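You operate a simulated robot arm through the tools that you are given. There is no shell and no other tool. Be economical: measure what you need, move in short steps, check, and stop when the job is done.

The job below is to be done with a simulated two-armed robot. You get a single attempt, and the scene is never put back.

## Task
Carry the yellow crate with both arms and set it on the top of the small white table.

Only the result counts: the job must be done as asked and must still hold three seconds after the hand-in. Knocking over, shifting, dropping, spilling or breaking anything else fails it.

## Robot
Two 7-joint arms with three-finger grippers on one trunk, on a base that drives. Base frame: it is fixed to the floor where the robot stands at the start and does not move with it; the origin is under the middle of the robot, x ahead of it, y to its left, z up. Lengths are in m, angles in rad, forces in N, time in s.
The left shoulder is at the start at [0.03, 0.124, 0.883], the right one opposite. With the tool pointing down near the work surface each hand reaches from about 0.1 to 0.74 m from the robot's upright axis, wherever it stands, measured 20 degrees to its own side. Places, roughly: top of the small white table [0.8, 2.4, 0.7]. Payload 2.2 kg a hand.
Tool frame (each hand has its own): the origin (TCP) lies between the finger pads and is the grasp point; the fingertips stand 0.028 m ahead of it; z points along the fingers, y is the line along which they close. Largest opening 0.102 m; the body of the gripper starts 0.071 m behind the TCP.
Orientation is that of the tool frame in the base frame, as [roll, pitch, yaw] about the fixed x, y, z axes, in that order (R = Rz(yaw) Ry(pitch) Rx(roll)). With the fingers straight down and closing along the base's y, the tool's x points along the base's -x, its y along +y and its z along -z.

## Interface
- The arms move only by the tool step_arm. It takes "left_moves", "right_moves" or both (then of equal length, played together; a hand with none holds still); each is a list of rows, each an object of numbers (a shift or turn left out is 0, a gripper value left out holds the last): "tx", "ty", "tz": the shift along the tool's x, y, z in m; "ax", "ay", "az": the turn, a rotation vector about the tool's x, y, z in rad; "jaw": the finger opening in m, from 0 to 0.102. In form: [{"tx": .., "ty": .., "tz": .., "ax": .., "ay": .., "az": .., "jaw": ..}, ...]. A call has 1 to 8 rows; each row shifts and turns the commanded pose from where the row before left it, along the tool's axes as they then stand. Rows are played at 5 a second. More than 0.05 m and 0.15 rad between two rows, or a gripper value outside its range, and nothing of the call is played. A pose out of reach is approached as far as the arm can. The call stops where the force on the tool passes 40 N (or 10 N more than at its start, if that is more) or the arm is blocked; 0.2 s more then pass. Each finger halts on what it meets, pressing with about 37 N; the grip force reading is that of the motor and also rises with nothing between the fingers. The clock runs only during rows and for 0.2 s after the last one: add rows that do not move to give the fingers time. The reply holds the time, the measured pose of the TCP, the force on the tool along the base axes, the opening and the grip force, in the units named above and with some noise, with the torque about the TCP (base axes, N m) and any sound that the robot's microphone picked up.
- Cameras (640 x 400 px; columns grow to the right, rows downward): "scene" is now at [0.0349, 0.0149, 1.5877]; the picture's right is [0.20, -0.98, 0.00], its down [-0.85, -0.17, -0.50] and it looks along [0.49, 0.10, -0.87] (base axes); focal length 291 px, centre (320, 200). "left" rides on the left gripper at [0.072, 0.038, -0.086] in its tool frame; the picture's right is [-0.46, 0.89, 0.00], its down [-0.60, -0.32, -0.73] and it looks along [-0.65, -0.34, 0.68] (tool axes); focal length 256 px, centre (320, 200). "right" rides on the right gripper at [0.069, 0.044, -0.086] in its tool frame; the picture's right is [-0.53, 0.85, 0.00], its down [-0.58, -0.36, -0.73] and it looks along [-0.62, -0.39, 0.68] (tool axes); focal length 256 px, centre (320, 200). There is no depth. A picture from a camera that has moved, and an enlarged one, comes with that camera's place and axes in the base frame and with its lens.
- grab_frame(camera): a new picture of that camera. The clock stands still meanwhile.
- raise_lower(by): slides the trunk up (or, below 0, down) by that many m; the arms and the scene camera ride with it, the base frame stays. It gives what a move gives, with no picture.
- roll_base(legs): drives the robot by 1 to 6 legs, each [ahead, left, turn to the left] in m, m and rad, along the robot's own axes; the way and the turn of a leg run together, so that a leg with both is an arc; at most 1.5 m and 3.142 rad a leg. The arms and the cameras ride along, it lands a little off, and it stops where it bumps. It gives what a move gives.
- turn_head(pan, tilt): turns the head with the scene camera to pan (to the left, within 2.496 rad either way) and tilt (down, from -0.506 to 1.204), counted from straight ahead of the robot. It gives what a move gives.
- zoom(camera, box): a new picture of the part [left, top, right, bottom] of that camera's present view, enlarged. The clock stands still meanwhile.
- job_done(): hands the job in; it is judged then, once.

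Work in short steps. Places have to be worked out from the pictures, the camera data and where the tool is seen: move nearer, look again, correct. Check each grasp and each placing, and mend what went wrong. You have 120 turns and 92 pictures in all, those below and enlarged ones among them. Open the grippers and draw the arms clear of the work before you hand the job in, unless the task says otherwise; then end with one line.

The tools are called after "Call:" as a command line: name --argument value ..., lists and objects as JSON in quotes. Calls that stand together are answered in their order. step_arm: Moves the arms, as the interface text tells. Its arguments: {"type":"object","properties":{"left_moves":{"type":"array","items":{"type":"object","properties":{"tx":{"type":"number"},"ty":{"type":"number"},"tz":{"type":"number"},"ax":{"type":"number"},"ay":{"type":"number"},"az":{"type":"number"},"jaw":{"type":"number"}}}},"right_moves":{"type":"array","items":{"type":"object","properties":{"tx":{"type":"number"},"ty":{"type":"number"},"tz":{"type":"number"},"ax":{"type":"number"},"ay":{"type":"number"},"az":{"type":"number"},"jaw":{"type":"number"}}}}},"required":[]} The other tools are called the same way: raise_lower (by) slides the trunk up or down; roll_base (legs) drives the base; turn_head (pan, tilt) turns the head that bears the scene camera; grab_frame (camera) takes a picture; zoom (camera, box) takes an enlarged picture of a part of a camera's view; job_done () hands the job in.

At the start:

```text
t: 0.0
left_eef_pos: [0.3189, 0.1222, 0.8902]
left_tool_rot: [3.141, 0.0, -3.14]
left_wrist_force: [-0.4, -0.6, -0.6]
left_moment: [0.01, -0.03, 0.01]
left_opening: 0.1019
left_grasp_force: 0.2
right_eef_pos: [0.3048, -0.1552, 0.8767]
right_tool_rot: [3.141, -0.002, 3.141]
right_wrist_force: [-0.2, 0.3, -0.3]
right_moment: [-0.01, 0.0, -0.02]
right_opening: 0.1021
right_grasp_force: 0.1
trunk travel left (down, up): [-0.125, 0.415]
robot x, y, heading: [0.0021, 0.003, 0.001]
head pan, tilt: [0.202, 1.049]
```

scene: 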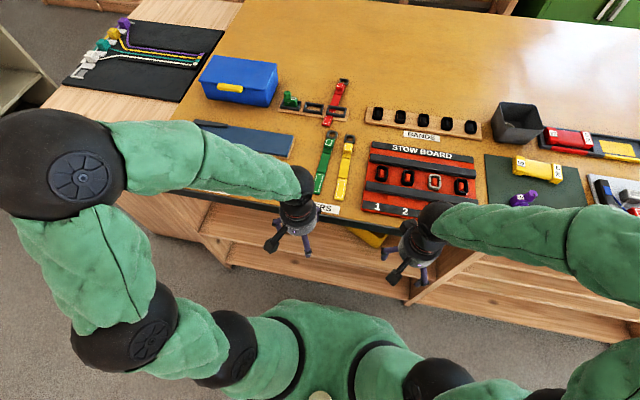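
right: 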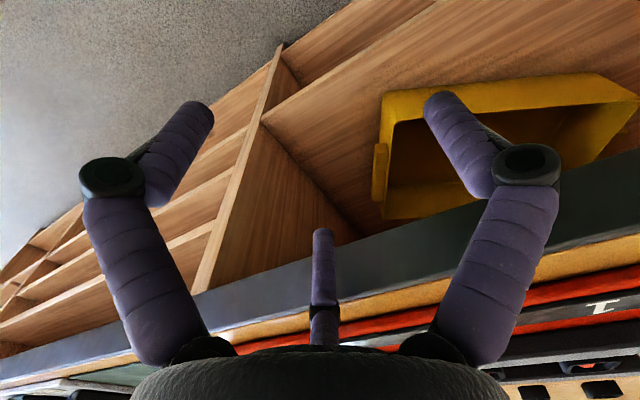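
left: 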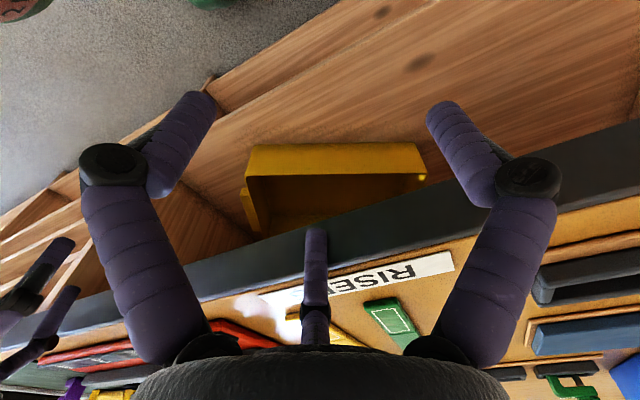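

The yellow crate appears to sit on a shelf under the bench in front of me. I'll back off to see it properly and then tilt the head.

Call:
roll_base --legs '[[-0.7, 0, 0]]'

Call:
turn_head --pan 0.0 --tilt 0.75

Call:
grab_frame --camera "scene"

```text
t: 3.8
left_eef_pos: [-0.3747, 0.1214, 0.8896]
left_tool_rot: [-3.142, -0.001, -3.111]
left_wrist_force: [0.1, 0.3, -0.5]
left_moment: [-0.02, -0.03, 0.03]
left_opening: 0.1019
left_grasp_force: 0.1
right_eef_pos: [-0.3797, -0.1558, 0.8762]
right_tool_rot: [3.141, -0.002, -3.108]
right_wrist_force: [0.4, -0.1, 0.4]
right_moment: [0.02, 0.0, 0.02]
right_opening: 0.1021
right_grasp_force: 0.2
trunk travel left (down, up): [-0.125, 0.415]
robot x, y, heading: [-0.6867, -0.0139, 0.027]
head pan, tilt: [0.202, 1.049]
```

```text
t: 4.6
left_eef_pos: [-0.3752, 0.1213, 0.8898]
left_tool_rot: [-3.141, 0.001, -3.109]
left_wrist_force: [-0.2, -0.8, 0.1]
left_moment: [0.01, 0.01, 0.02]
left_opening: 0.1023
left_grasp_force: 0.0
right_eef_pos: [-0.3792, -0.1558, 0.8763]
right_tool_rot: [-3.141, 0.0, -3.108]
right_wrist_force: [-0.2, -0.2, -0.1]
right_moment: [0.0, 0.01, -0.02]
right_opening: 0.102
right_grasp_force: 0.1
trunk travel left (down, up): [-0.125, 0.415]
robot x, y, heading: [-0.6914, -0.0092, 0.033]
head pan, tilt: [0.0, 0.75]
```

```text
88 pictures are left
camera scene: at [-0.6371, -0.0078, 1.6101], right [0.03, -1.0, 0.0], down [-0.68, -0.02, -0.73], along [0.73, 0.02, -0.68], focal length 291 px, centre (320, 200)
```

scene: 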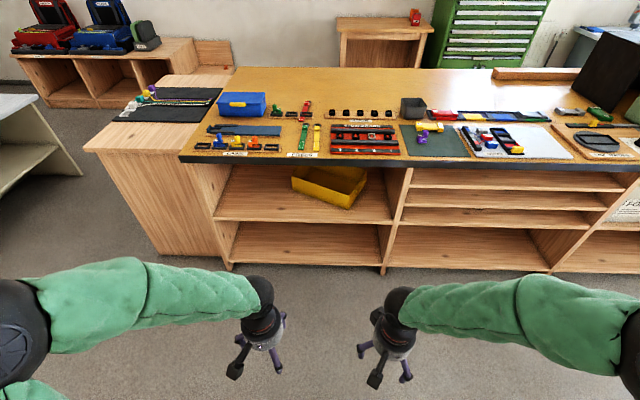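

The crate is on the middle shelf of the left bay. I'll zoom in, and look to the left for the white table.

Call:
zoom --camera "scene" --box '[190, 130, 430, 280]'

Call:
turn_head --pan 1.0 --tilt 0.45

Call:
grab_frame --camera "scene"

Call:
grab_frame --camera "left"

```text
2.67 times, centred on (310, 205) of scene
camera zoom: at [-0.6371, -0.0078, 1.6101], right [0.03, -1.0, 0.0], down [-0.68, -0.02, -0.73], along [0.73, 0.02, -0.68], focal length 776 px, centre (347, 187)
```

zoom: 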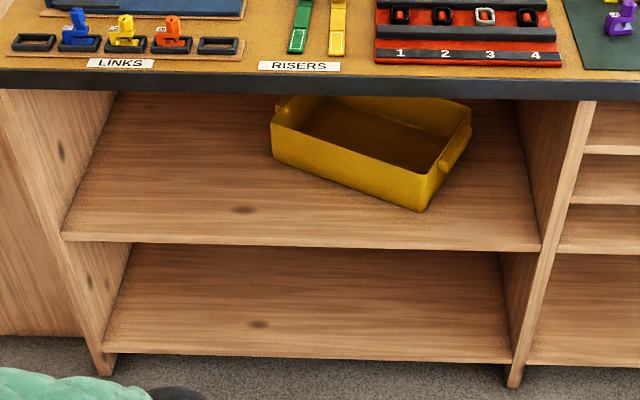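

```text
t: 5.9
left_eef_pos: [-0.3749, 0.1208, 0.8893]
left_tool_rot: [-3.14, -0.001, -3.109]
left_wrist_force: [-0.9, 0.0, 0.6]
left_moment: [0.0, 0.02, -0.05]
left_opening: 0.1021
left_grasp_force: 0.0
right_eef_pos: [-0.3809, -0.1569, 0.8754]
right_tool_rot: [-3.141, 0.0, -3.108]
right_wrist_force: [0.1, -0.4, -0.9]
right_moment: [0.01, -0.03, 0.02]
right_opening: 0.1018
right_grasp_force: 0.0
trunk travel left (down, up): [-0.125, 0.415]
robot x, y, heading: [-0.6938, -0.0128, 0.036]
head pan, tilt: [1.0, 0.45]
```

```text
86 pictures are left
camera scene: at [-0.6726, 0.0683, 1.6366], right [0.86, -0.51, 0.0], down [-0.22, -0.37, -0.9], along [0.46, 0.77, -0.44], focal length 291 px, centre (320, 200)
```

scene: 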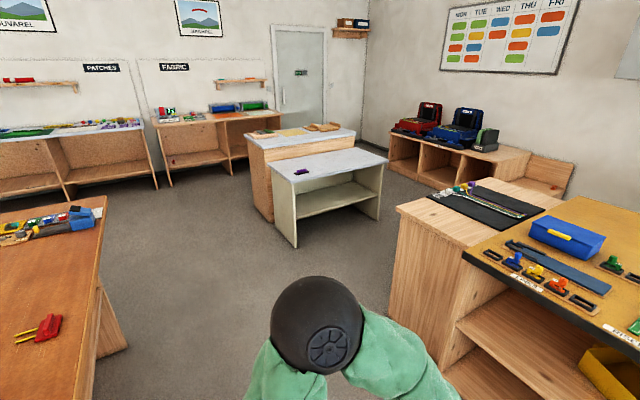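

```text
85 pictures are left
camera left: at [-0.4476, 0.1559, 0.9766], right [0.44, 0.9, 0.0], down [0.61, -0.3, 0.73], along [0.66, -0.32, -0.68], focal length 256 px, centre (320, 200)
```

left: 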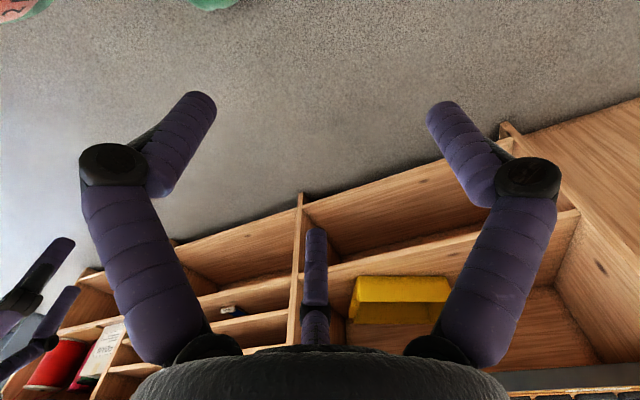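

White table is at the left, with a purple thing on its left corner. First I look at the crate through both wrist cameras for handle details.

Call:
zoom --camera "left" --box '[280, 240, 520, 390]'

Call:
grab_frame --camera "right"

Call:
zoom --camera "scene" --box '[230, 110, 410, 260]'

```text
2.67 times, centred on (400, 315) of left
camera zoom: at [-0.4476, 0.1559, 0.9766], right [0.44, 0.9, 0.0], down [0.61, -0.3, 0.73], along [0.66, -0.32, -0.68], focal length 683 px, centre (107, -107)
```

zoom: 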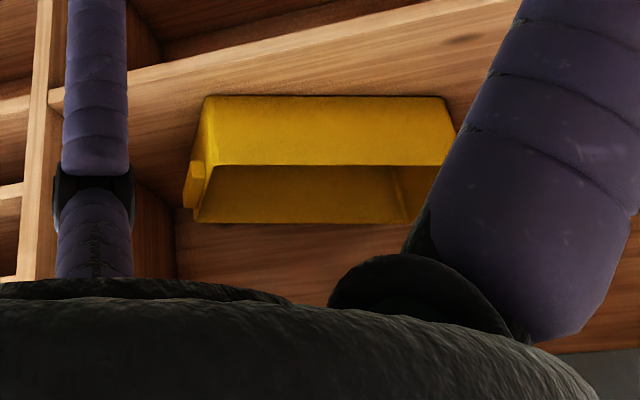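

```text
83 pictures are left
camera right: at [-0.4508, -0.1143, 0.9626], right [0.51, 0.86, 0.0], down [0.59, -0.35, 0.73], along [0.63, -0.37, -0.68], focal length 256 px, centre (320, 200)
```

right: 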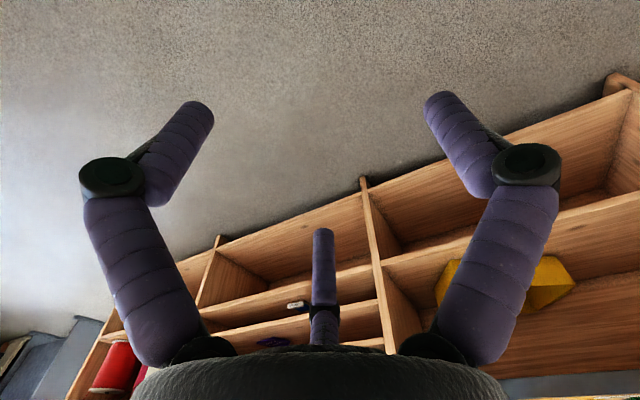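

```text
2.67 times, centred on (320, 185) of scene
camera zoom: at [-0.6726, 0.0683, 1.6366], right [0.86, -0.51, 0.0], down [-0.22, -0.37, -0.9], along [0.46, 0.77, -0.44], focal length 776 px, centre (320, 240)
```

zoom: 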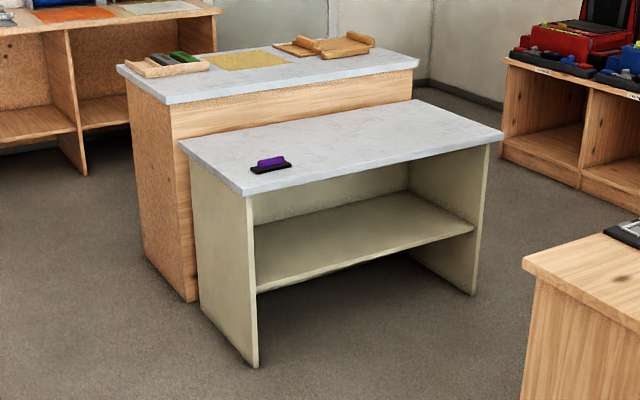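

White table top spans roughly x 0.27–1.36, y 2.1–2.66, with an eraser near (0.46, 2.31); free space is around (0.95, 2.35). Crate centre is about (0.70, -0.02), yawed ~25°, rim z≈0.58. I'll lower the trunk and look at the hand's shape.

Call:
raise_lower --by -0.12

Call:
turn_head --pan 0.0 --tilt 0.7

Call:
zoom --camera "scene" --box '[200, 250, 440, 400]'

Call:
zoom --camera "scene" --box '[230, 120, 420, 240]'

```text
t: 7.4
left_eef_pos: [-0.3737, 0.1211, 0.7696]
left_tool_rot: [-3.139, 0.0, -3.109]
left_wrist_force: [0.6, -0.3, -0.3]
left_moment: [-0.01, 0.0, -0.01]
left_opening: 0.1019
left_grasp_force: 0.0
right_eef_pos: [-0.3792, -0.1559, 0.7556]
right_tool_rot: [-3.141, -0.001, -3.108]
right_wrist_force: [1.2, -0.7, 0.6]
right_moment: [0.0, 0.03, 0.01]
right_opening: 0.1023
right_grasp_force: 0.0
trunk travel left (down, up): [-0.005, 0.535]
robot x, y, heading: [-0.6919, -0.01, 0.03]
head pan, tilt: [1.0, 0.45]
```

```text
t: 8.6
left_eef_pos: [-0.3742, 0.1211, 0.7693]
left_tool_rot: [3.141, 0.001, -3.111]
left_wrist_force: [0.4, 0.2, -0.7]
left_moment: [0.03, 0.01, 0.04]
left_opening: 0.1021
left_grasp_force: 0.1
right_eef_pos: [-0.3797, -0.1564, 0.7557]
right_tool_rot: [-3.141, -0.002, -3.109]
right_wrist_force: [-0.2, 0.6, -0.3]
right_moment: [0.02, 0.0, 0.02]
right_opening: 0.1018
right_grasp_force: 0.2
trunk travel left (down, up): [-0.005, 0.535]
robot x, y, heading: [-0.6872, -0.0114, 0.035]
head pan, tilt: [0.0, 0.7]
```

```text
2.67 times, centred on (320, 325) of scene
camera zoom: at [-0.6349, -0.0078, 1.4945], right [0.03, -1.0, 0.0], down [-0.64, -0.02, -0.77], along [0.76, 0.03, -0.64], focal length 776 px, centre (320, -133)
```

zoom: 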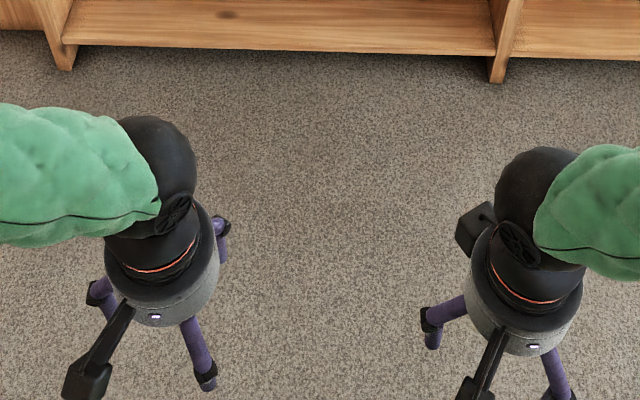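

```text
3.33 times, centred on (325, 180) of scene
camera zoom: at [-0.6349, -0.0078, 1.4945], right [0.03, -1.0, 0.0], down [-0.64, -0.02, -0.77], along [0.76, 0.03, -0.64], focal length 970 px, centre (303, 267)
```

zoom: 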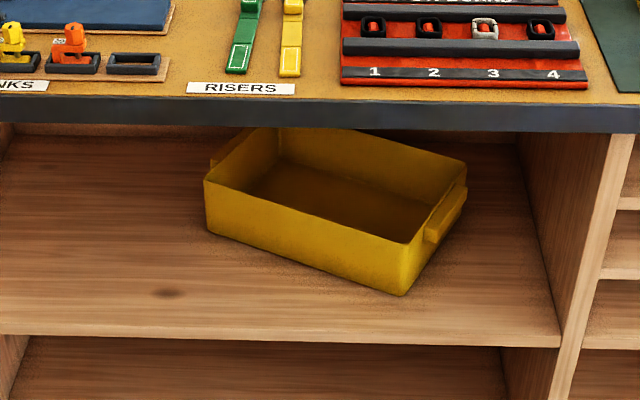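

The handle bars sit along both short walls just below the rim (rim z≈0.59). I plan to tilt the hands forward ~50° and grip wall+bar on each short side; for clearance the wrist cameras should be on the upper side, so I try turning the hands half round about their own axes.

Call:
step_arm --right_moves '[{"az": -0.15}, {"az": -0.15}, {"az": -0.15}, {"az": -0.15}, {"az": -0.15}, {"az": -0.15}, {"az": -0.15}, {"az": -0.15}]' --left_moves '[{"az": 0.15}, {"az": 0.15}, {"az": 0.15}, {"az": 0.15}, {"az": 0.15}, {"az": 0.15}, {"az": 0.15}, {"az": 0.15}]'

Call:
step_arm --right_moves '[{"az": -0.15}, {"az": -0.15}, {"az": -0.15}, {"az": -0.15}, {"az": -0.15}, {"az": -0.15}, {"az": -0.15}, {"az": -0.15}]' --left_moves '[{"az": 0.15}, {"az": 0.15}, {"az": 0.15}, {"az": 0.15}, {"az": 0.15}, {"az": 0.15}, {"az": 0.15}, {"az": 0.15}]'

```text
t: 10.4
left_eef_pos: [-0.3733, 0.1212, 0.7694]
left_tool_rot: [-3.142, 0.0, 1.972]
left_wrist_force: [-0.4, -0.1, 0.0]
left_moment: [0.01, -0.03, 0.02]
left_opening: 0.102
left_grasp_force: 0.0
right_eef_pos: [-0.3788, -0.157, 0.755]
right_tool_rot: [3.141, 0.0, -1.906]
right_wrist_force: [-0.1, -0.1, -0.1]
right_moment: [0.01, 0.0, 0.0]
right_opening: 0.1022
right_grasp_force: 0.1
trunk travel left (down, up): [-0.005, 0.535]
robot x, y, heading: [-0.6933, -0.014, 0.031]
head pan, tilt: [0.0, 0.7]
```

```text
t: 12.2
left_eef_pos: [-0.3741, 0.12, 0.7689]
left_tool_rot: [3.141, -0.001, 0.771]
left_wrist_force: [0.3, 0.3, 0.7]
left_moment: [-0.04, -0.03, -0.01]
left_opening: 0.1021
left_grasp_force: 0.0
right_eef_pos: [-0.3797, -0.1564, 0.7559]
right_tool_rot: [3.141, -0.001, -0.707]
right_wrist_force: [0.3, -0.6, -0.7]
right_moment: [0.0, -0.01, 0.01]
right_opening: 0.1019
right_grasp_force: 0.0
trunk travel left (down, up): [-0.005, 0.535]
robot x, y, heading: [-0.6897, -0.0113, 0.033]
head pan, tilt: [0.0, 0.7]
```

Both turned freely. Now finish the yaw and tilt the tools forward by ~0.87 rad.

Call:
step_arm --right_moves '[{"az": -0.148}, {"az": -0.148}, {"az": -0.148}, {"az": -0.148}, {"az": -0.148}, {"ay": 0.145}, {"ay": 0.145}, {"ay": 0.145}]' --left_moves '[{"az": 0.148}, {"az": 0.148}, {"az": 0.148}, {"az": 0.148}, {"az": 0.148}, {"ay": 0.145}, {"ay": 0.145}, {"ay": 0.145}]'

Call:
step_arm --right_moves '[{"ay": 0.145}, {"ay": 0.145}, {"ay": 0.145}, {"ty": 0.03}]' --left_moves '[{"ay": 0.145}, {"ay": 0.145}, {"ay": 0.145}, {"ty": -0.04}]'

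Call:
grab_frame --camera "scene"

```text
t: 14.0
left_eef_pos: [-0.3754, 0.1197, 0.7703]
left_tool_rot: [3.14, -0.437, 0.035]
left_wrist_force: [-0.3, -0.4, 0.4]
left_moment: [0.03, 0.02, 0.03]
left_opening: 0.1021
left_grasp_force: 0.1
right_eef_pos: [-0.381, -0.1561, 0.7549]
right_tool_rot: [-3.14, -0.435, 0.029]
right_wrist_force: [-0.5, 0.4, 1.0]
right_moment: [0.01, 0.02, 0.02]
right_opening: 0.1019
right_grasp_force: 0.0
trunk travel left (down, up): [-0.005, 0.535]
robot x, y, heading: [-0.6885, -0.0127, 0.036]
head pan, tilt: [0.0, 0.7]
```

```text
t: 15.2
left_eef_pos: [-0.3695, 0.1614, 0.7763]
left_tool_rot: [3.133, -0.89, 0.05]
left_wrist_force: [0.0, -0.6, 0.6]
left_moment: [0.0, 0.0, -0.02]
left_opening: 0.1021
left_grasp_force: 0.0
right_eef_pos: [-0.3321, -0.2084, 0.8146]
right_tool_rot: [3.136, -1.0, -0.018]
right_wrist_force: [0.3, -0.3, -0.4]
right_moment: [0.0, 0.01, -0.04]
right_opening: 0.1021
right_grasp_force: 0.2
trunk travel left (down, up): [-0.005, 0.535]
robot x, y, heading: [-0.6899, -0.0171, 0.034]
head pan, tilt: [0.0, 0.7]
stopped in row 4 (right hand): the arm was blocked; the commanded pose is now the measured one
```

```text
79 pictures are left
camera scene: at [-0.6353, -0.0076, 1.4945], right [0.03, -1.0, 0.0], down [-0.64, -0.02, -0.77], along [0.76, 0.02, -0.64], focal length 291 px, centre (320, 200)
```

scene: 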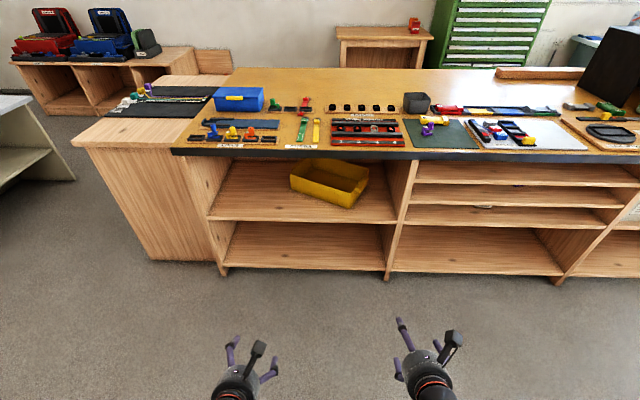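

The right arm hit a limit because it was folded too close. I extend both hands forward and down, fixing the right hand's tilt.

Call:
step_arm --right_moves '[{"tz": 0.04}, {"tz": 0.04}, {"ay": -0.12}, {"tz": 0.04}, {"tz": 0.04}]' --left_moves '[{"tz": 0.04}, {"tz": 0.04}, {}, {"tz": 0.04}, {"tz": 0.03}]'

```text
t: 16.4
left_eef_pos: [-0.2536, 0.1678, 0.6787]
left_tool_rot: [3.135, -0.885, 0.049]
left_wrist_force: [0.2, 0.2, 0.1]
left_moment: [0.02, 0.01, 0.04]
left_opening: 0.1019
left_grasp_force: 0.0
right_eef_pos: [-0.203, -0.2092, 0.719]
right_tool_rot: [3.139, -0.877, -0.019]
right_wrist_force: [0.2, -0.4, -0.1]
right_moment: [-0.03, 0.01, 0.01]
right_opening: 0.1021
right_grasp_force: 0.1
trunk travel left (down, up): [-0.005, 0.535]
robot x, y, heading: [-0.6882, -0.0097, 0.03]
head pan, tilt: [0.0, 0.7]
```

Now even both hands out to forward 0.52, lateral ±0.187, z 0.69 in the robot's frame, facing straight ahead.

Call:
step_arm --right_moves '[{"ax": 0.04, "az": -0.033}, {"tx": 0.002, "ty": -0.013, "tz": 0.025}, {"tx": 0.002, "ty": -0.013, "tz": 0.025}]' --left_moves '[{"ax": -0.012, "az": 0.01}, {"tx": 0.03, "ty": -0.01, "tz": 0.027}, {"tx": 0.029, "ty": -0.01, "tz": 0.027}]'

Call:
grab_frame --camera "right"

```text
t: 17.2
left_eef_pos: [-0.1759, 0.1909, 0.6893]
left_tool_rot: [3.135, -0.885, 0.034]
left_wrist_force: [0.4, 0.1, -0.6]
left_moment: [-0.02, -0.04, 0.02]
left_opening: 0.1019
left_grasp_force: 0.0
right_eef_pos: [-0.1608, -0.1814, 0.6902]
right_tool_rot: [3.137, -0.879, 0.035]
right_wrist_force: [0.1, -0.4, 0.0]
right_moment: [0.0, 0.03, -0.03]
right_opening: 0.102
right_grasp_force: 0.1
trunk travel left (down, up): [-0.005, 0.535]
robot x, y, heading: [-0.6904, -0.0073, 0.032]
head pan, tilt: [0.0, 0.7]
```

```text
78 pictures are left
camera right: at [-0.1822, -0.2243, 0.7986], right [-0.32, -0.86, -0.41], down [-0.94, 0.34, 0.02], along [0.12, 0.39, -0.91], focal length 256 px, centre (320, 200)
```

right: 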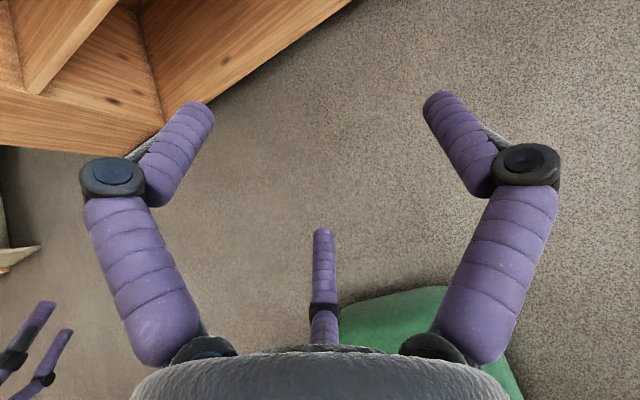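

Hands are evenly posed. Before driving in I must know where the elbows are, so I look at the arms.

Call:
turn_head --pan 0.7 --tilt 1.1

Call:
grab_frame --camera "scene"

Call:
turn_head --pan -0.7 --tilt 1.1

Call:
grab_frame --camera "scene"

```text
t: 18.3
left_eef_pos: [-0.1757, 0.1913, 0.6905]
left_tool_rot: [3.134, -0.886, 0.033]
left_wrist_force: [0.0, 0.1, -0.4]
left_moment: [-0.04, -0.04, 0.02]
left_opening: 0.1016
left_grasp_force: 0.1
right_eef_pos: [-0.1616, -0.1809, 0.6908]
right_tool_rot: [3.137, -0.876, 0.032]
right_wrist_force: [-0.1, 0.7, -0.2]
right_moment: [0.0, 0.0, -0.03]
right_opening: 0.1021
right_grasp_force: 0.1
trunk travel left (down, up): [-0.005, 0.535]
robot x, y, heading: [-0.6922, -0.0099, 0.031]
head pan, tilt: [0.7, 1.1]
```

```text
77 pictures are left
camera scene: at [-0.6728, 0.0317, 1.4645], right [0.67, -0.74, 0.0], down [-0.66, -0.59, -0.45], along [0.34, 0.3, -0.89], focal length 291 px, centre (320, 200)
```

scene: 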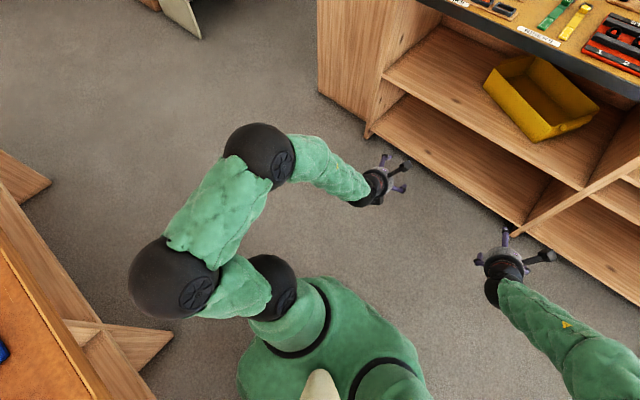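

```text
t: 19.8
left_eef_pos: [-0.176, 0.1902, 0.6889]
left_tool_rot: [3.134, -0.886, 0.032]
left_wrist_force: [-0.5, -0.2, 1.3]
left_moment: [-0.02, -0.01, 0.02]
left_opening: 0.1021
left_grasp_force: 0.0
right_eef_pos: [-0.1614, -0.1809, 0.6902]
right_tool_rot: [3.138, -0.875, 0.032]
right_wrist_force: [1.0, 0.1, -0.7]
right_moment: [0.01, 0.02, 0.0]
right_opening: 0.1021
right_grasp_force: 0.0
trunk travel left (down, up): [-0.005, 0.535]
robot x, y, heading: [-0.6909, -0.0098, 0.033]
head pan, tilt: [-0.7, 1.1]
```

```text
76 pictures are left
camera scene: at [-0.6702, -0.0496, 1.4645], right [-0.62, -0.79, 0.0], down [-0.7, 0.55, -0.45], along [0.36, -0.28, -0.89], focal length 291 px, centre (320, 200)
```

scene: 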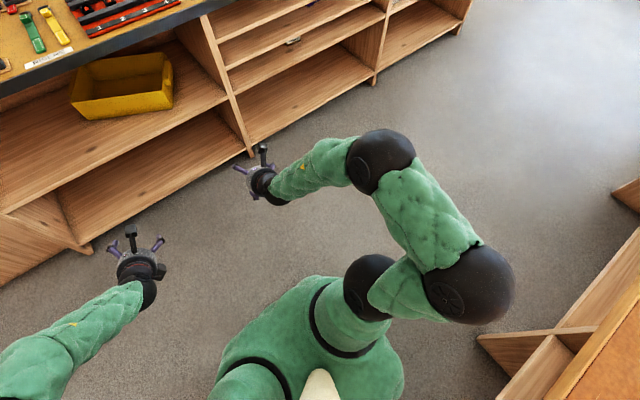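

The forearms come in from the sides; I need the elbow heights to know if they clear the bench top. Taking two more head angles to triangulate the left elbow.

Call:
turn_head --pan 0.0 --tilt 1.2

Call:
grab_frame --camera "scene"

Call:
turn_head --pan 1.8 --tilt 0.7

Call:
grab_frame --camera "scene"

```text
t: 20.9
left_eef_pos: [-0.176, 0.1921, 0.6905]
left_tool_rot: [3.134, -0.887, 0.033]
left_wrist_force: [-1.0, -0.5, -0.4]
left_moment: [-0.05, 0.0, 0.01]
left_opening: 0.1022
left_grasp_force: 0.1
right_eef_pos: [-0.1602, -0.1811, 0.6907]
right_tool_rot: [3.138, -0.875, 0.032]
right_wrist_force: [-0.6, -0.5, 0.1]
right_moment: [0.0, 0.04, -0.01]
right_opening: 0.1023
right_grasp_force: 0.1
trunk travel left (down, up): [-0.005, 0.535]
robot x, y, heading: [-0.6949, -0.0139, 0.029]
head pan, tilt: [0.0, 1.201]
```

```text
75 pictures are left
camera scene: at [-0.6639, -0.0088, 1.4585], right [0.03, -1.0, 0.0], down [-0.93, -0.03, -0.36], along [0.36, 0.01, -0.93], focal length 291 px, centre (320, 200)
```

scene: 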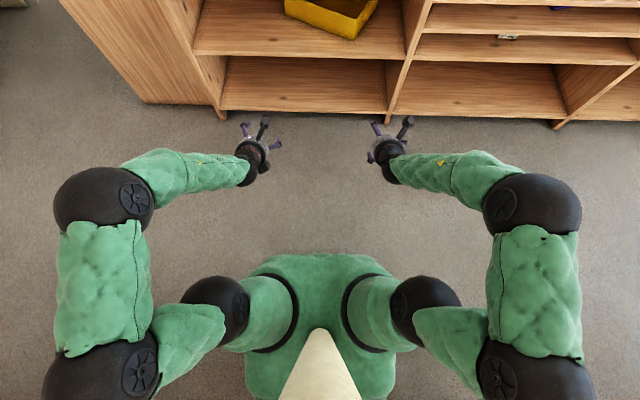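

```text
t: 22.7
left_eef_pos: [-0.1771, 0.1904, 0.6904]
left_tool_rot: [3.135, -0.887, 0.033]
left_wrist_force: [0.2, 0.4, -0.4]
left_moment: [0.0, 0.03, 0.0]
left_opening: 0.102
left_grasp_force: 0.0
right_eef_pos: [-0.1612, -0.181, 0.6898]
right_tool_rot: [3.136, -0.876, 0.033]
right_wrist_force: [-0.1, 0.1, 0.0]
right_moment: [-0.02, 0.02, -0.02]
right_opening: 0.102
right_grasp_force: 0.1
trunk travel left (down, up): [-0.005, 0.535]
robot x, y, heading: [-0.6873, -0.0071, 0.028]
head pan, tilt: [1.799, 0.7]
```

```text
74 pictures are left
camera scene: at [-0.7416, 0.0716, 1.4944], right [0.97, 0.26, 0.0], down [0.17, -0.62, -0.76], along [-0.2, 0.74, -0.64], focal length 291 px, centre (320, 200)
```

scene: 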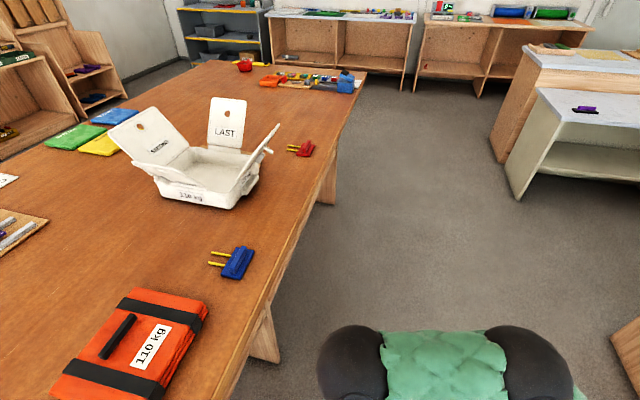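

The elbows are high (z≈1.15), so the folded arms won't fit under the bench top. Stretched arms should hang lower; I'll extend both forward in free space here and check.

Call:
step_arm --right_moves '[{"tx": 0.024, "tz": 0.034}, {"tx": 0.024, "tz": 0.034}, {"tx": 0.024, "tz": 0.034}, {"tx": 0.024, "tz": 0.034}, {"tx": 0.024, "tz": 0.034}, {"tx": 0.024, "tz": 0.034}]' --left_moves '[{"tx": 0.024, "tz": 0.034}, {"tx": 0.024, "tz": 0.034}, {"tx": 0.024, "tz": 0.034}, {"tx": 0.024, "tz": 0.034}, {"tx": 0.024, "tz": 0.034}, {"tx": 0.024, "tz": 0.034}]'

Call:
turn_head --pan 0.0 --tilt 0.9

Call:
grab_frame --camera "scene"

```text
t: 24.1
left_eef_pos: [0.0719, 0.2004, 0.6772]
left_tool_rot: [3.134, -0.886, 0.034]
left_wrist_force: [-0.2, 0.9, 0.7]
left_moment: [0.01, -0.03, 0.01]
left_opening: 0.1018
left_grasp_force: 0.1
right_eef_pos: [0.0833, -0.1747, 0.6704]
right_tool_rot: [3.141, -0.876, 0.034]
right_wrist_force: [0.0, 0.2, 0.2]
right_moment: [0.01, -0.03, -0.06]
right_opening: 0.1019
right_grasp_force: 0.1
trunk travel left (down, up): [-0.005, 0.535]
robot x, y, heading: [-0.6908, -0.0131, 0.032]
head pan, tilt: [1.799, 0.7]
```

```text
t: 25.9
left_eef_pos: [0.0719, 0.1984, 0.6772]
left_tool_rot: [3.134, -0.887, 0.034]
left_wrist_force: [0.3, 0.1, -0.7]
left_moment: [0.01, 0.0, 0.03]
left_opening: 0.1021
left_grasp_force: 0.1
right_eef_pos: [0.0819, -0.1761, 0.6716]
right_tool_rot: [3.139, -0.875, 0.033]
right_wrist_force: [0.3, 0.5, -0.4]
right_moment: [0.03, -0.01, 0.02]
right_opening: 0.1019
right_grasp_force: 0.1
trunk travel left (down, up): [-0.005, 0.535]
robot x, y, heading: [-0.691, -0.0108, 0.031]
head pan, tilt: [0.0, 0.901]
```

```text
73 pictures are left
camera scene: at [-0.6441, -0.008, 1.4783], right [0.03, -1.0, 0.0], down [-0.78, -0.03, -0.62], along [0.62, 0.02, -0.78], focal length 291 px, centre (320, 200)
```

scene: 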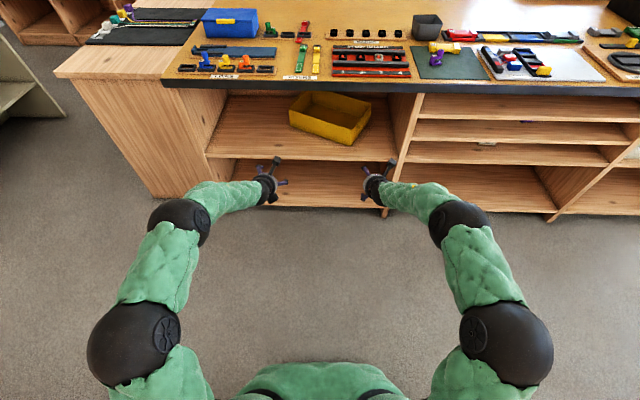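

Elbows came down to about z 0.95 with the stretch. Next I aim the hands along the crate's yaw (-0.44 rad relative) and set left fwd 0.85 / right 0.69, z 0.64, for a front-corner grip on both walls so I can drag the crate to the shelf edge.

Call:
step_arm --left_moves '[{"ax": -0.085, "az": 0.07}, {"ax": -0.085, "az": 0.07}, {"ax": -0.085, "az": 0.07}, {"ax": -0.085, "az": 0.07}, {"ay": 0.06}, {"tx": 0.008, "ty": 0.002, "tz": 0.032}, {"tx": 0.008, "ty": 0.002, "tz": 0.032}, {"tx": 0.008, "ty": 0.002, "tz": 0.032}]' --right_moves '[{"ax": -0.085, "az": 0.07}, {"ax": -0.085, "az": 0.07}, {"ax": -0.085, "az": 0.07}, {"ax": -0.085, "az": 0.07}, {"ay": 0.06}, {"tx": -0.021, "ty": 0.015, "tz": -0.0115}, {"tx": -0.021, "ty": 0.015, "tz": -0.0115}, {"tx": -0.021, "ty": 0.015, "tz": -0.0115}]'

Call:
raise_lower --by -0.005

Call:
grab_frame --camera "scene"

```text
t: 27.7
left_eef_pos: [0.1557, 0.1525, 0.6377]
left_tool_rot: [3.137, -0.948, -0.408]
left_wrist_force: [0.1, 0.3, 0.2]
left_moment: [-0.05, 0.04, -0.03]
left_opening: 0.1019
left_grasp_force: 0.0
right_eef_pos: [0.0036, -0.1892, 0.6411]
right_tool_rot: [3.138, -0.939, -0.406]
right_wrist_force: [1.2, 0.6, 0.4]
right_moment: [0.01, 0.03, 0.02]
right_opening: 0.1019
right_grasp_force: 0.2
trunk travel left (down, up): [-0.005, 0.535]
robot x, y, heading: [-0.69, -0.0079, 0.034]
head pan, tilt: [0.0, 0.901]
```

```text
t: 28.2
left_eef_pos: [0.1574, 0.1536, 0.633]
left_tool_rot: [3.138, -0.946, -0.41]
left_wrist_force: [0.0, 0.3, 1.1]
left_moment: [0.01, 0.01, -0.02]
left_opening: 0.102
left_grasp_force: 0.1
right_eef_pos: [0.0034, -0.191, 0.6361]
right_tool_rot: [3.134, -0.939, -0.404]
right_wrist_force: [-0.4, 0.2, 0.2]
right_moment: [-0.01, -0.03, -0.01]
right_opening: 0.1023
right_grasp_force: 0.1
trunk travel left (down, up): [0.0, 0.54]
robot x, y, heading: [-0.6868, -0.0112, 0.031]
head pan, tilt: [0.0, 0.901]
```

```text
72 pictures are left
camera scene: at [-0.6443, -0.0081, 1.4733], right [0.03, -1.0, 0.0], down [-0.78, -0.03, -0.62], along [0.62, 0.02, -0.78], focal length 291 px, centre (320, 200)
```

scene: 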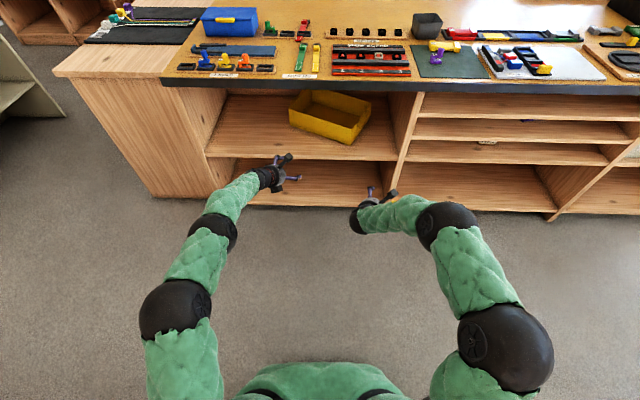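

Left elbow is now around z 0.77, which clears under the bench top. I straighten the base, and drive most of the way.

Call:
roll_base --legs '[[0, 0, -0.031], [0.37, 0.06, 0]]'

Call:
grab_frame --camera "scene"

Call:
grab_frame --camera "left"

Call:
grab_frame --camera "right"

```text
t: 31.0
left_eef_pos: [0.5315, 0.1854, 0.6337]
left_tool_rot: [3.138, -0.947, -0.443]
left_wrist_force: [0.2, 0.2, -0.1]
left_moment: [-0.03, 0.02, 0.02]
left_opening: 0.102
left_grasp_force: 0.1
right_eef_pos: [0.3671, -0.1525, 0.636]
right_tool_rot: [3.136, -0.936, -0.437]
right_wrist_force: [-0.1, -0.6, 0.2]
right_moment: [0.02, 0.0, 0.02]
right_opening: 0.1018
right_grasp_force: 0.1
trunk travel left (down, up): [0.0, 0.54]
robot x, y, heading: [-0.3169, 0.047, -0.003]
head pan, tilt: [0.0, 0.901]
```

```text
71 pictures are left
camera scene: at [-0.2741, 0.0517, 1.4733], right [0.0, -1.0, 0.0], down [-0.78, 0.0, -0.62], along [0.62, 0.0, -0.78], focal length 291 px, centre (320, 200)
```

scene: 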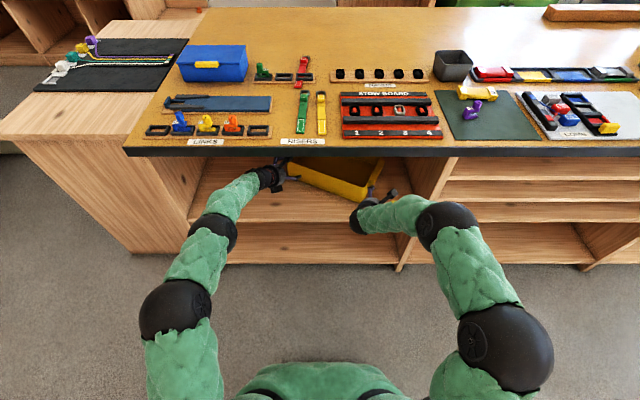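

```text
70 pictures are left
camera left: at [0.4893, 0.1634, 0.7426], right [-0.63, -0.68, -0.38], down [-0.72, 0.69, -0.06], along [0.3, 0.23, -0.92], focal length 256 px, centre (320, 200)
```

left: 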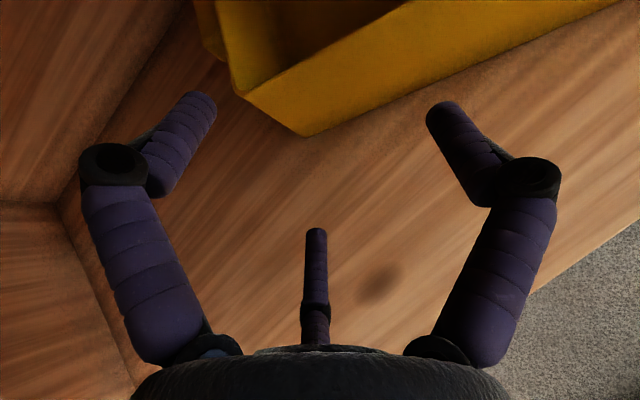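

```text
69 pictures are left
camera right: at [0.3223, -0.1785, 0.7435], right [-0.65, -0.63, -0.43], down [-0.68, 0.73, -0.03], along [0.33, 0.27, -0.9], focal length 256 px, centre (320, 200)
```

right: 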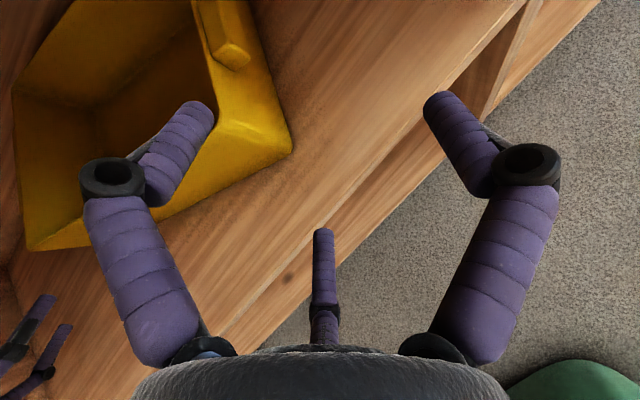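

The new views put the crate's front rim corners at about L(.645,.195), R(.483,-.12). Both hands need ~0.158 m more in +x; drive in.

Call:
roll_base --legs '[[0.158, 0, 0]]'

Call:
grab_frame --camera "left"

Call:
grab_frame --camera "right"

Call:
grab_frame --camera "scene"

```text
t: 32.4
left_eef_pos: [0.642, 0.179, 0.6027]
left_tool_rot: [3.078, -0.903, -0.407]
left_wrist_force: [10.0, -6.7, 30.2]
left_moment: [-1.43, 1.18, 0.61]
left_opening: 0.1029
left_grasp_force: 0.1
right_eef_pos: [0.5093, -0.1447, 0.651]
right_tool_rot: [-3.135, -0.958, -0.44]
right_wrist_force: [-5.7, 0.8, 3.8]
right_moment: [0.24, 0.33, 0.31]
right_opening: 0.1022
right_grasp_force: 0.0
trunk travel left (down, up): [0.0, 0.54]
robot x, y, heading: [-0.1715, 0.0503, 0.011]
head pan, tilt: [0.0, 0.901]
```

```text
68 pictures are left
camera left: at [0.6073, 0.1586, 0.7138], right [-0.65, -0.68, -0.33], down [-0.71, 0.7, -0.04], along [0.26, 0.21, -0.94], focal length 256 px, centre (320, 200)
```

left: 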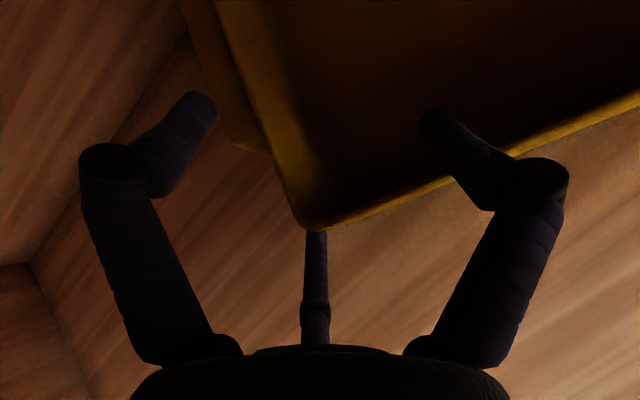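

```text
67 pictures are left
camera right: at [0.4618, -0.1711, 0.7572], right [-0.63, -0.64, -0.44], down [-0.69, 0.72, -0.05], along [0.35, 0.27, -0.9], focal length 256 px, centre (320, 200)
```

right: 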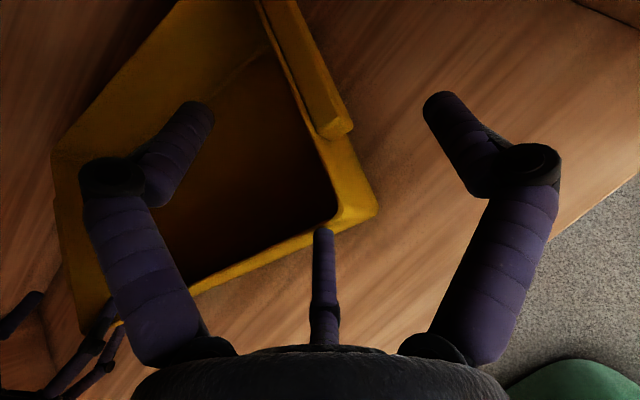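

```text
66 pictures are left
camera scene: at [-0.1518, 0.0558, 1.4735], right [0.01, -1.0, 0.0], down [-0.77, -0.01, -0.64], along [0.64, 0.0, -0.77], focal length 291 px, centre (320, 200)
```

scene: 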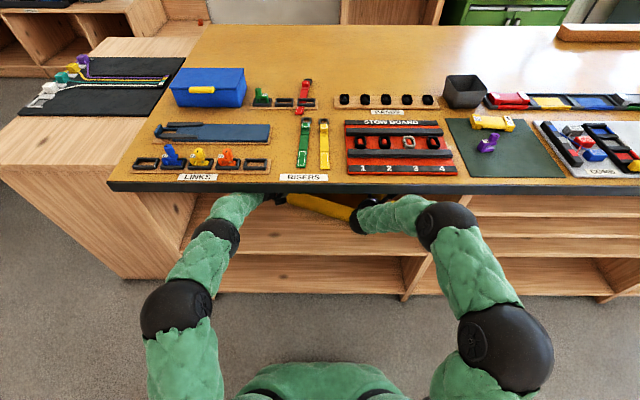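

The left arm got pressed (30 N on the tool, hand pushed down) – its forearm most likely touches the bench lip. I back out 0.08 right away and check that forces vanish.

Call:
roll_base --legs '[[-0.08, 0, 0]]'

Call:
grab_frame --camera "left"

Call:
grab_frame --camera "scene"

```text
t: 33.0
left_eef_pos: [0.6465, 0.1794, 0.5966]
left_tool_rot: [3.032, -0.896, -0.352]
left_wrist_force: [6.3, -7.7, 31.6]
left_moment: [-1.27, 1.31, 0.6]
left_opening: 0.1033
left_grasp_force: 0.1
right_eef_pos: [0.5117, -0.1412, 0.6397]
right_tool_rot: [3.139, -0.94, -0.424]
right_wrist_force: [-1.1, 1.7, -0.5]
right_moment: [-0.04, -0.05, -0.02]
right_opening: 0.1031
right_grasp_force: 0.0
trunk travel left (down, up): [0.0, 0.54]
robot x, y, heading: [-0.1737, 0.0534, 0.01]
head pan, tilt: [0.0, 0.901]
stopped in leg 1: the force on the tool passed its limit at 88 N (the readings are from after the stop); the commanded pose is now the measured one
```

```text
65 pictures are left
camera left: at [0.6134, 0.1605, 0.7089], right [-0.65, -0.7, -0.3], down [-0.73, 0.69, -0.04], along [0.24, 0.19, -0.95], focal length 256 px, centre (320, 200)
```

left: 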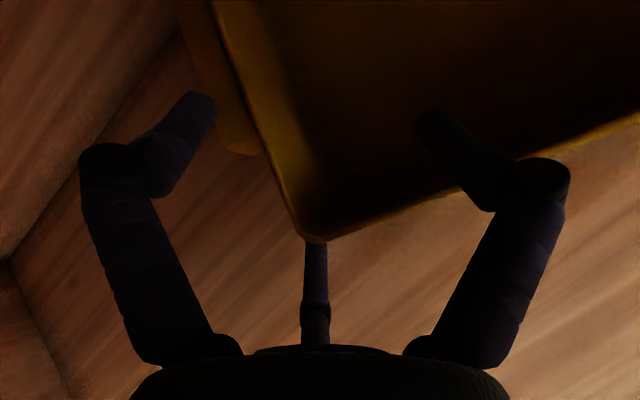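

```text
64 pictures are left
camera scene: at [-0.1365, 0.053, 1.4738], right [0.01, -1.0, 0.0], down [-0.78, -0.01, -0.63], along [0.63, 0.01, -0.78], focal length 291 px, centre (320, 200)
```

scene: 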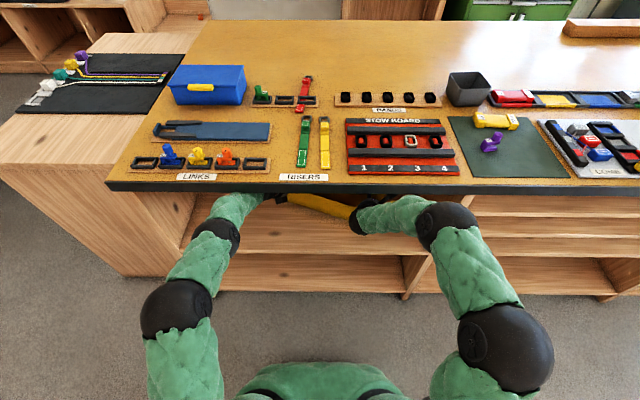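

The left hand is wedged between rim and bench lip. I lower its wrist by tilting the tool flatter about the TCP (small steps) and watch the force.

Call:
step_arm --left_moves '[{"ay": 0.04}, {"ay": 0.04}, {}]'

```text
t: 33.9
left_eef_pos: [0.6521, 0.1794, 0.5939]
left_tool_rot: [3.031, -0.976, -0.346]
left_wrist_force: [7.9, -2.2, 29.4]
left_moment: [-1.23, 1.38, 0.42]
left_opening: 0.1031
left_grasp_force: 0.1
right_eef_pos: [0.5151, -0.1429, 0.6373]
right_tool_rot: [3.137, -0.938, -0.427]
right_wrist_force: [-3.6, -1.1, 0.3]
right_moment: [0.0, 0.2, 0.11]
right_opening: 0.1026
right_grasp_force: 0.0
trunk travel left (down, up): [0.0, 0.54]
robot x, y, heading: [-0.1712, 0.0508, 0.009]
head pan, tilt: [0.0, 0.901]
```

Contact is the inner finger resting on the front rim, pressed down. I try raising the left hand slightly by 1.5 cm to see if it is free upward.

Call:
step_arm --left_moves '[{"tx": 0.008, "tz": -0.006}, {"tx": 0.008, "tz": -0.006}, {}]'

Call:
grab_frame --camera "right"

```text
t: 34.6
left_eef_pos: [0.6488, 0.1811, 0.6041]
left_tool_rot: [3.023, -0.964, -0.343]
left_wrist_force: [0.6, 0.8, -0.3]
left_moment: [0.01, 0.01, 0.01]
left_opening: 0.1022
left_grasp_force: 0.1
right_eef_pos: [0.5154, -0.1426, 0.6368]
right_tool_rot: [3.136, -0.936, -0.423]
right_wrist_force: [0.2, -0.6, 0.2]
right_moment: [-0.01, -0.01, -0.03]
right_opening: 0.1023
right_grasp_force: 0.1
trunk travel left (down, up): [0.0, 0.54]
robot x, y, heading: [-0.1704, 0.0517, 0.012]
head pan, tilt: [0.0, 0.901]
```

```text
63 pictures are left
camera right: at [0.4719, -0.1692, 0.7435], right [-0.64, -0.64, -0.43], down [-0.69, 0.72, -0.03], along [0.33, 0.28, -0.9], focal length 256 px, centre (320, 200)
```

right: 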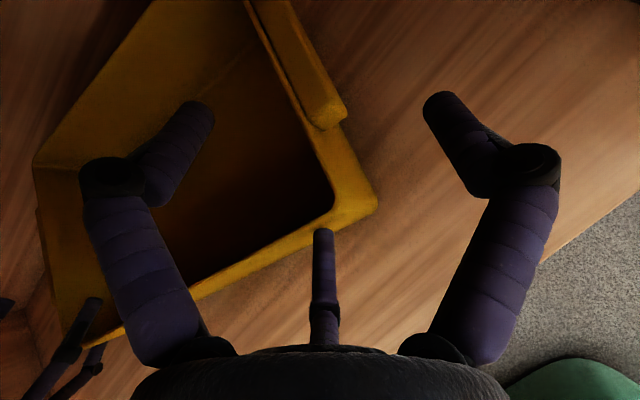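

Now free with no force (z 0.604). Rim is at z≈0.60. I straighten the left hand and push it ~3 cm deeper and a bit outward with the arm only.

Call:
step_arm --left_moves '[{"ax": 0.03, "az": 0.061}, {"tx": 0.009, "ty": -0.008, "tz": 0.012}, {"tx": 0.009, "ty": -0.008, "tz": 0.012}, {}]'

Call:
grab_frame --camera "left"

```text
t: 35.6
left_eef_pos: [0.6729, 0.1814, 0.5972]
left_tool_rot: [3.125, -0.961, -0.438]
left_wrist_force: [0.5, 0.1, -0.3]
left_moment: [0.0, -0.01, -0.02]
left_opening: 0.1024
left_grasp_force: 0.1
right_eef_pos: [0.5125, -0.1398, 0.6383]
right_tool_rot: [3.137, -0.941, -0.423]
right_wrist_force: [0.6, 0.4, 0.6]
right_moment: [0.0, 0.01, -0.02]
right_opening: 0.1021
right_grasp_force: 0.0
trunk travel left (down, up): [0.0, 0.54]
robot x, y, heading: [-0.171, 0.0473, 0.011]
head pan, tilt: [0.0, 0.901]
```

```text
62 pictures are left
camera left: at [0.6308, 0.1614, 0.7079], right [-0.63, -0.68, -0.37], down [-0.71, 0.7, -0.08], along [0.31, 0.22, -0.92], focal length 256 px, centre (320, 200)
```

left: 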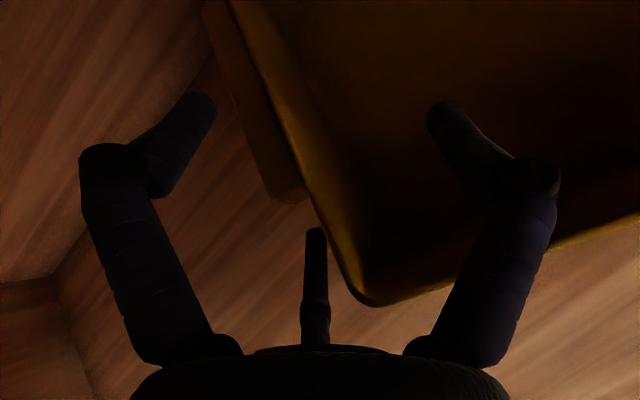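

Left is well placed around the wall and bar. I lower the left hand 1.6 cm and bring the right hand over its corner, then look.

Call:
step_arm --left_moves '[{"tx": -0.0065, "tz": 0.0045}, {"tx": -0.0065, "tz": 0.0045}, {}]' --right_moves '[{"tx": -0.006, "ty": 0.006, "tz": 0.017}, {"tx": -0.006, "ty": 0.006, "tz": 0.017}, {}]'

Call:
grab_frame --camera "right"

```text
t: 36.5
left_eef_pos: [0.6837, 0.1807, 0.5957]
left_tool_rot: [-3.138, -0.976, -0.456]
left_wrist_force: [0.0, 0.3, 0.9]
left_moment: [-0.04, 0.01, 0.05]
left_opening: 0.1017
left_grasp_force: 0.1
right_eef_pos: [0.5291, -0.1636, 0.6075]
right_tool_rot: [3.136, -0.937, -0.427]
right_wrist_force: [-0.3, -0.3, 0.2]
right_moment: [0.0, -0.05, -0.02]
right_opening: 0.1019
right_grasp_force: 0.2
trunk travel left (down, up): [0.0, 0.54]
robot x, y, heading: [-0.17, 0.0501, 0.006]
head pan, tilt: [0.0, 0.901]
```

```text
61 pictures are left
camera right: at [0.4841, -0.1905, 0.715], right [-0.64, -0.64, -0.43], down [-0.69, 0.72, -0.03], along [0.33, 0.28, -0.9], focal length 256 px, centre (320, 200)
```

right: 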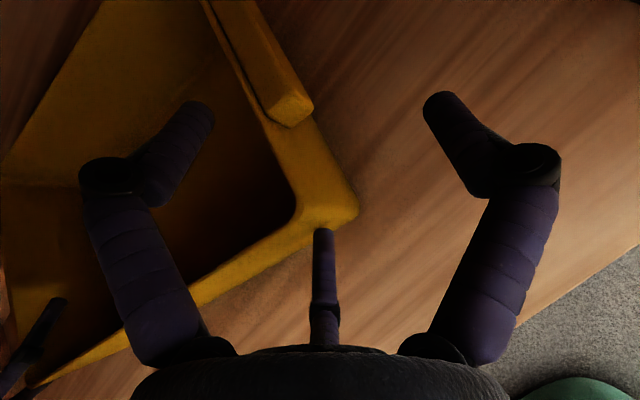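

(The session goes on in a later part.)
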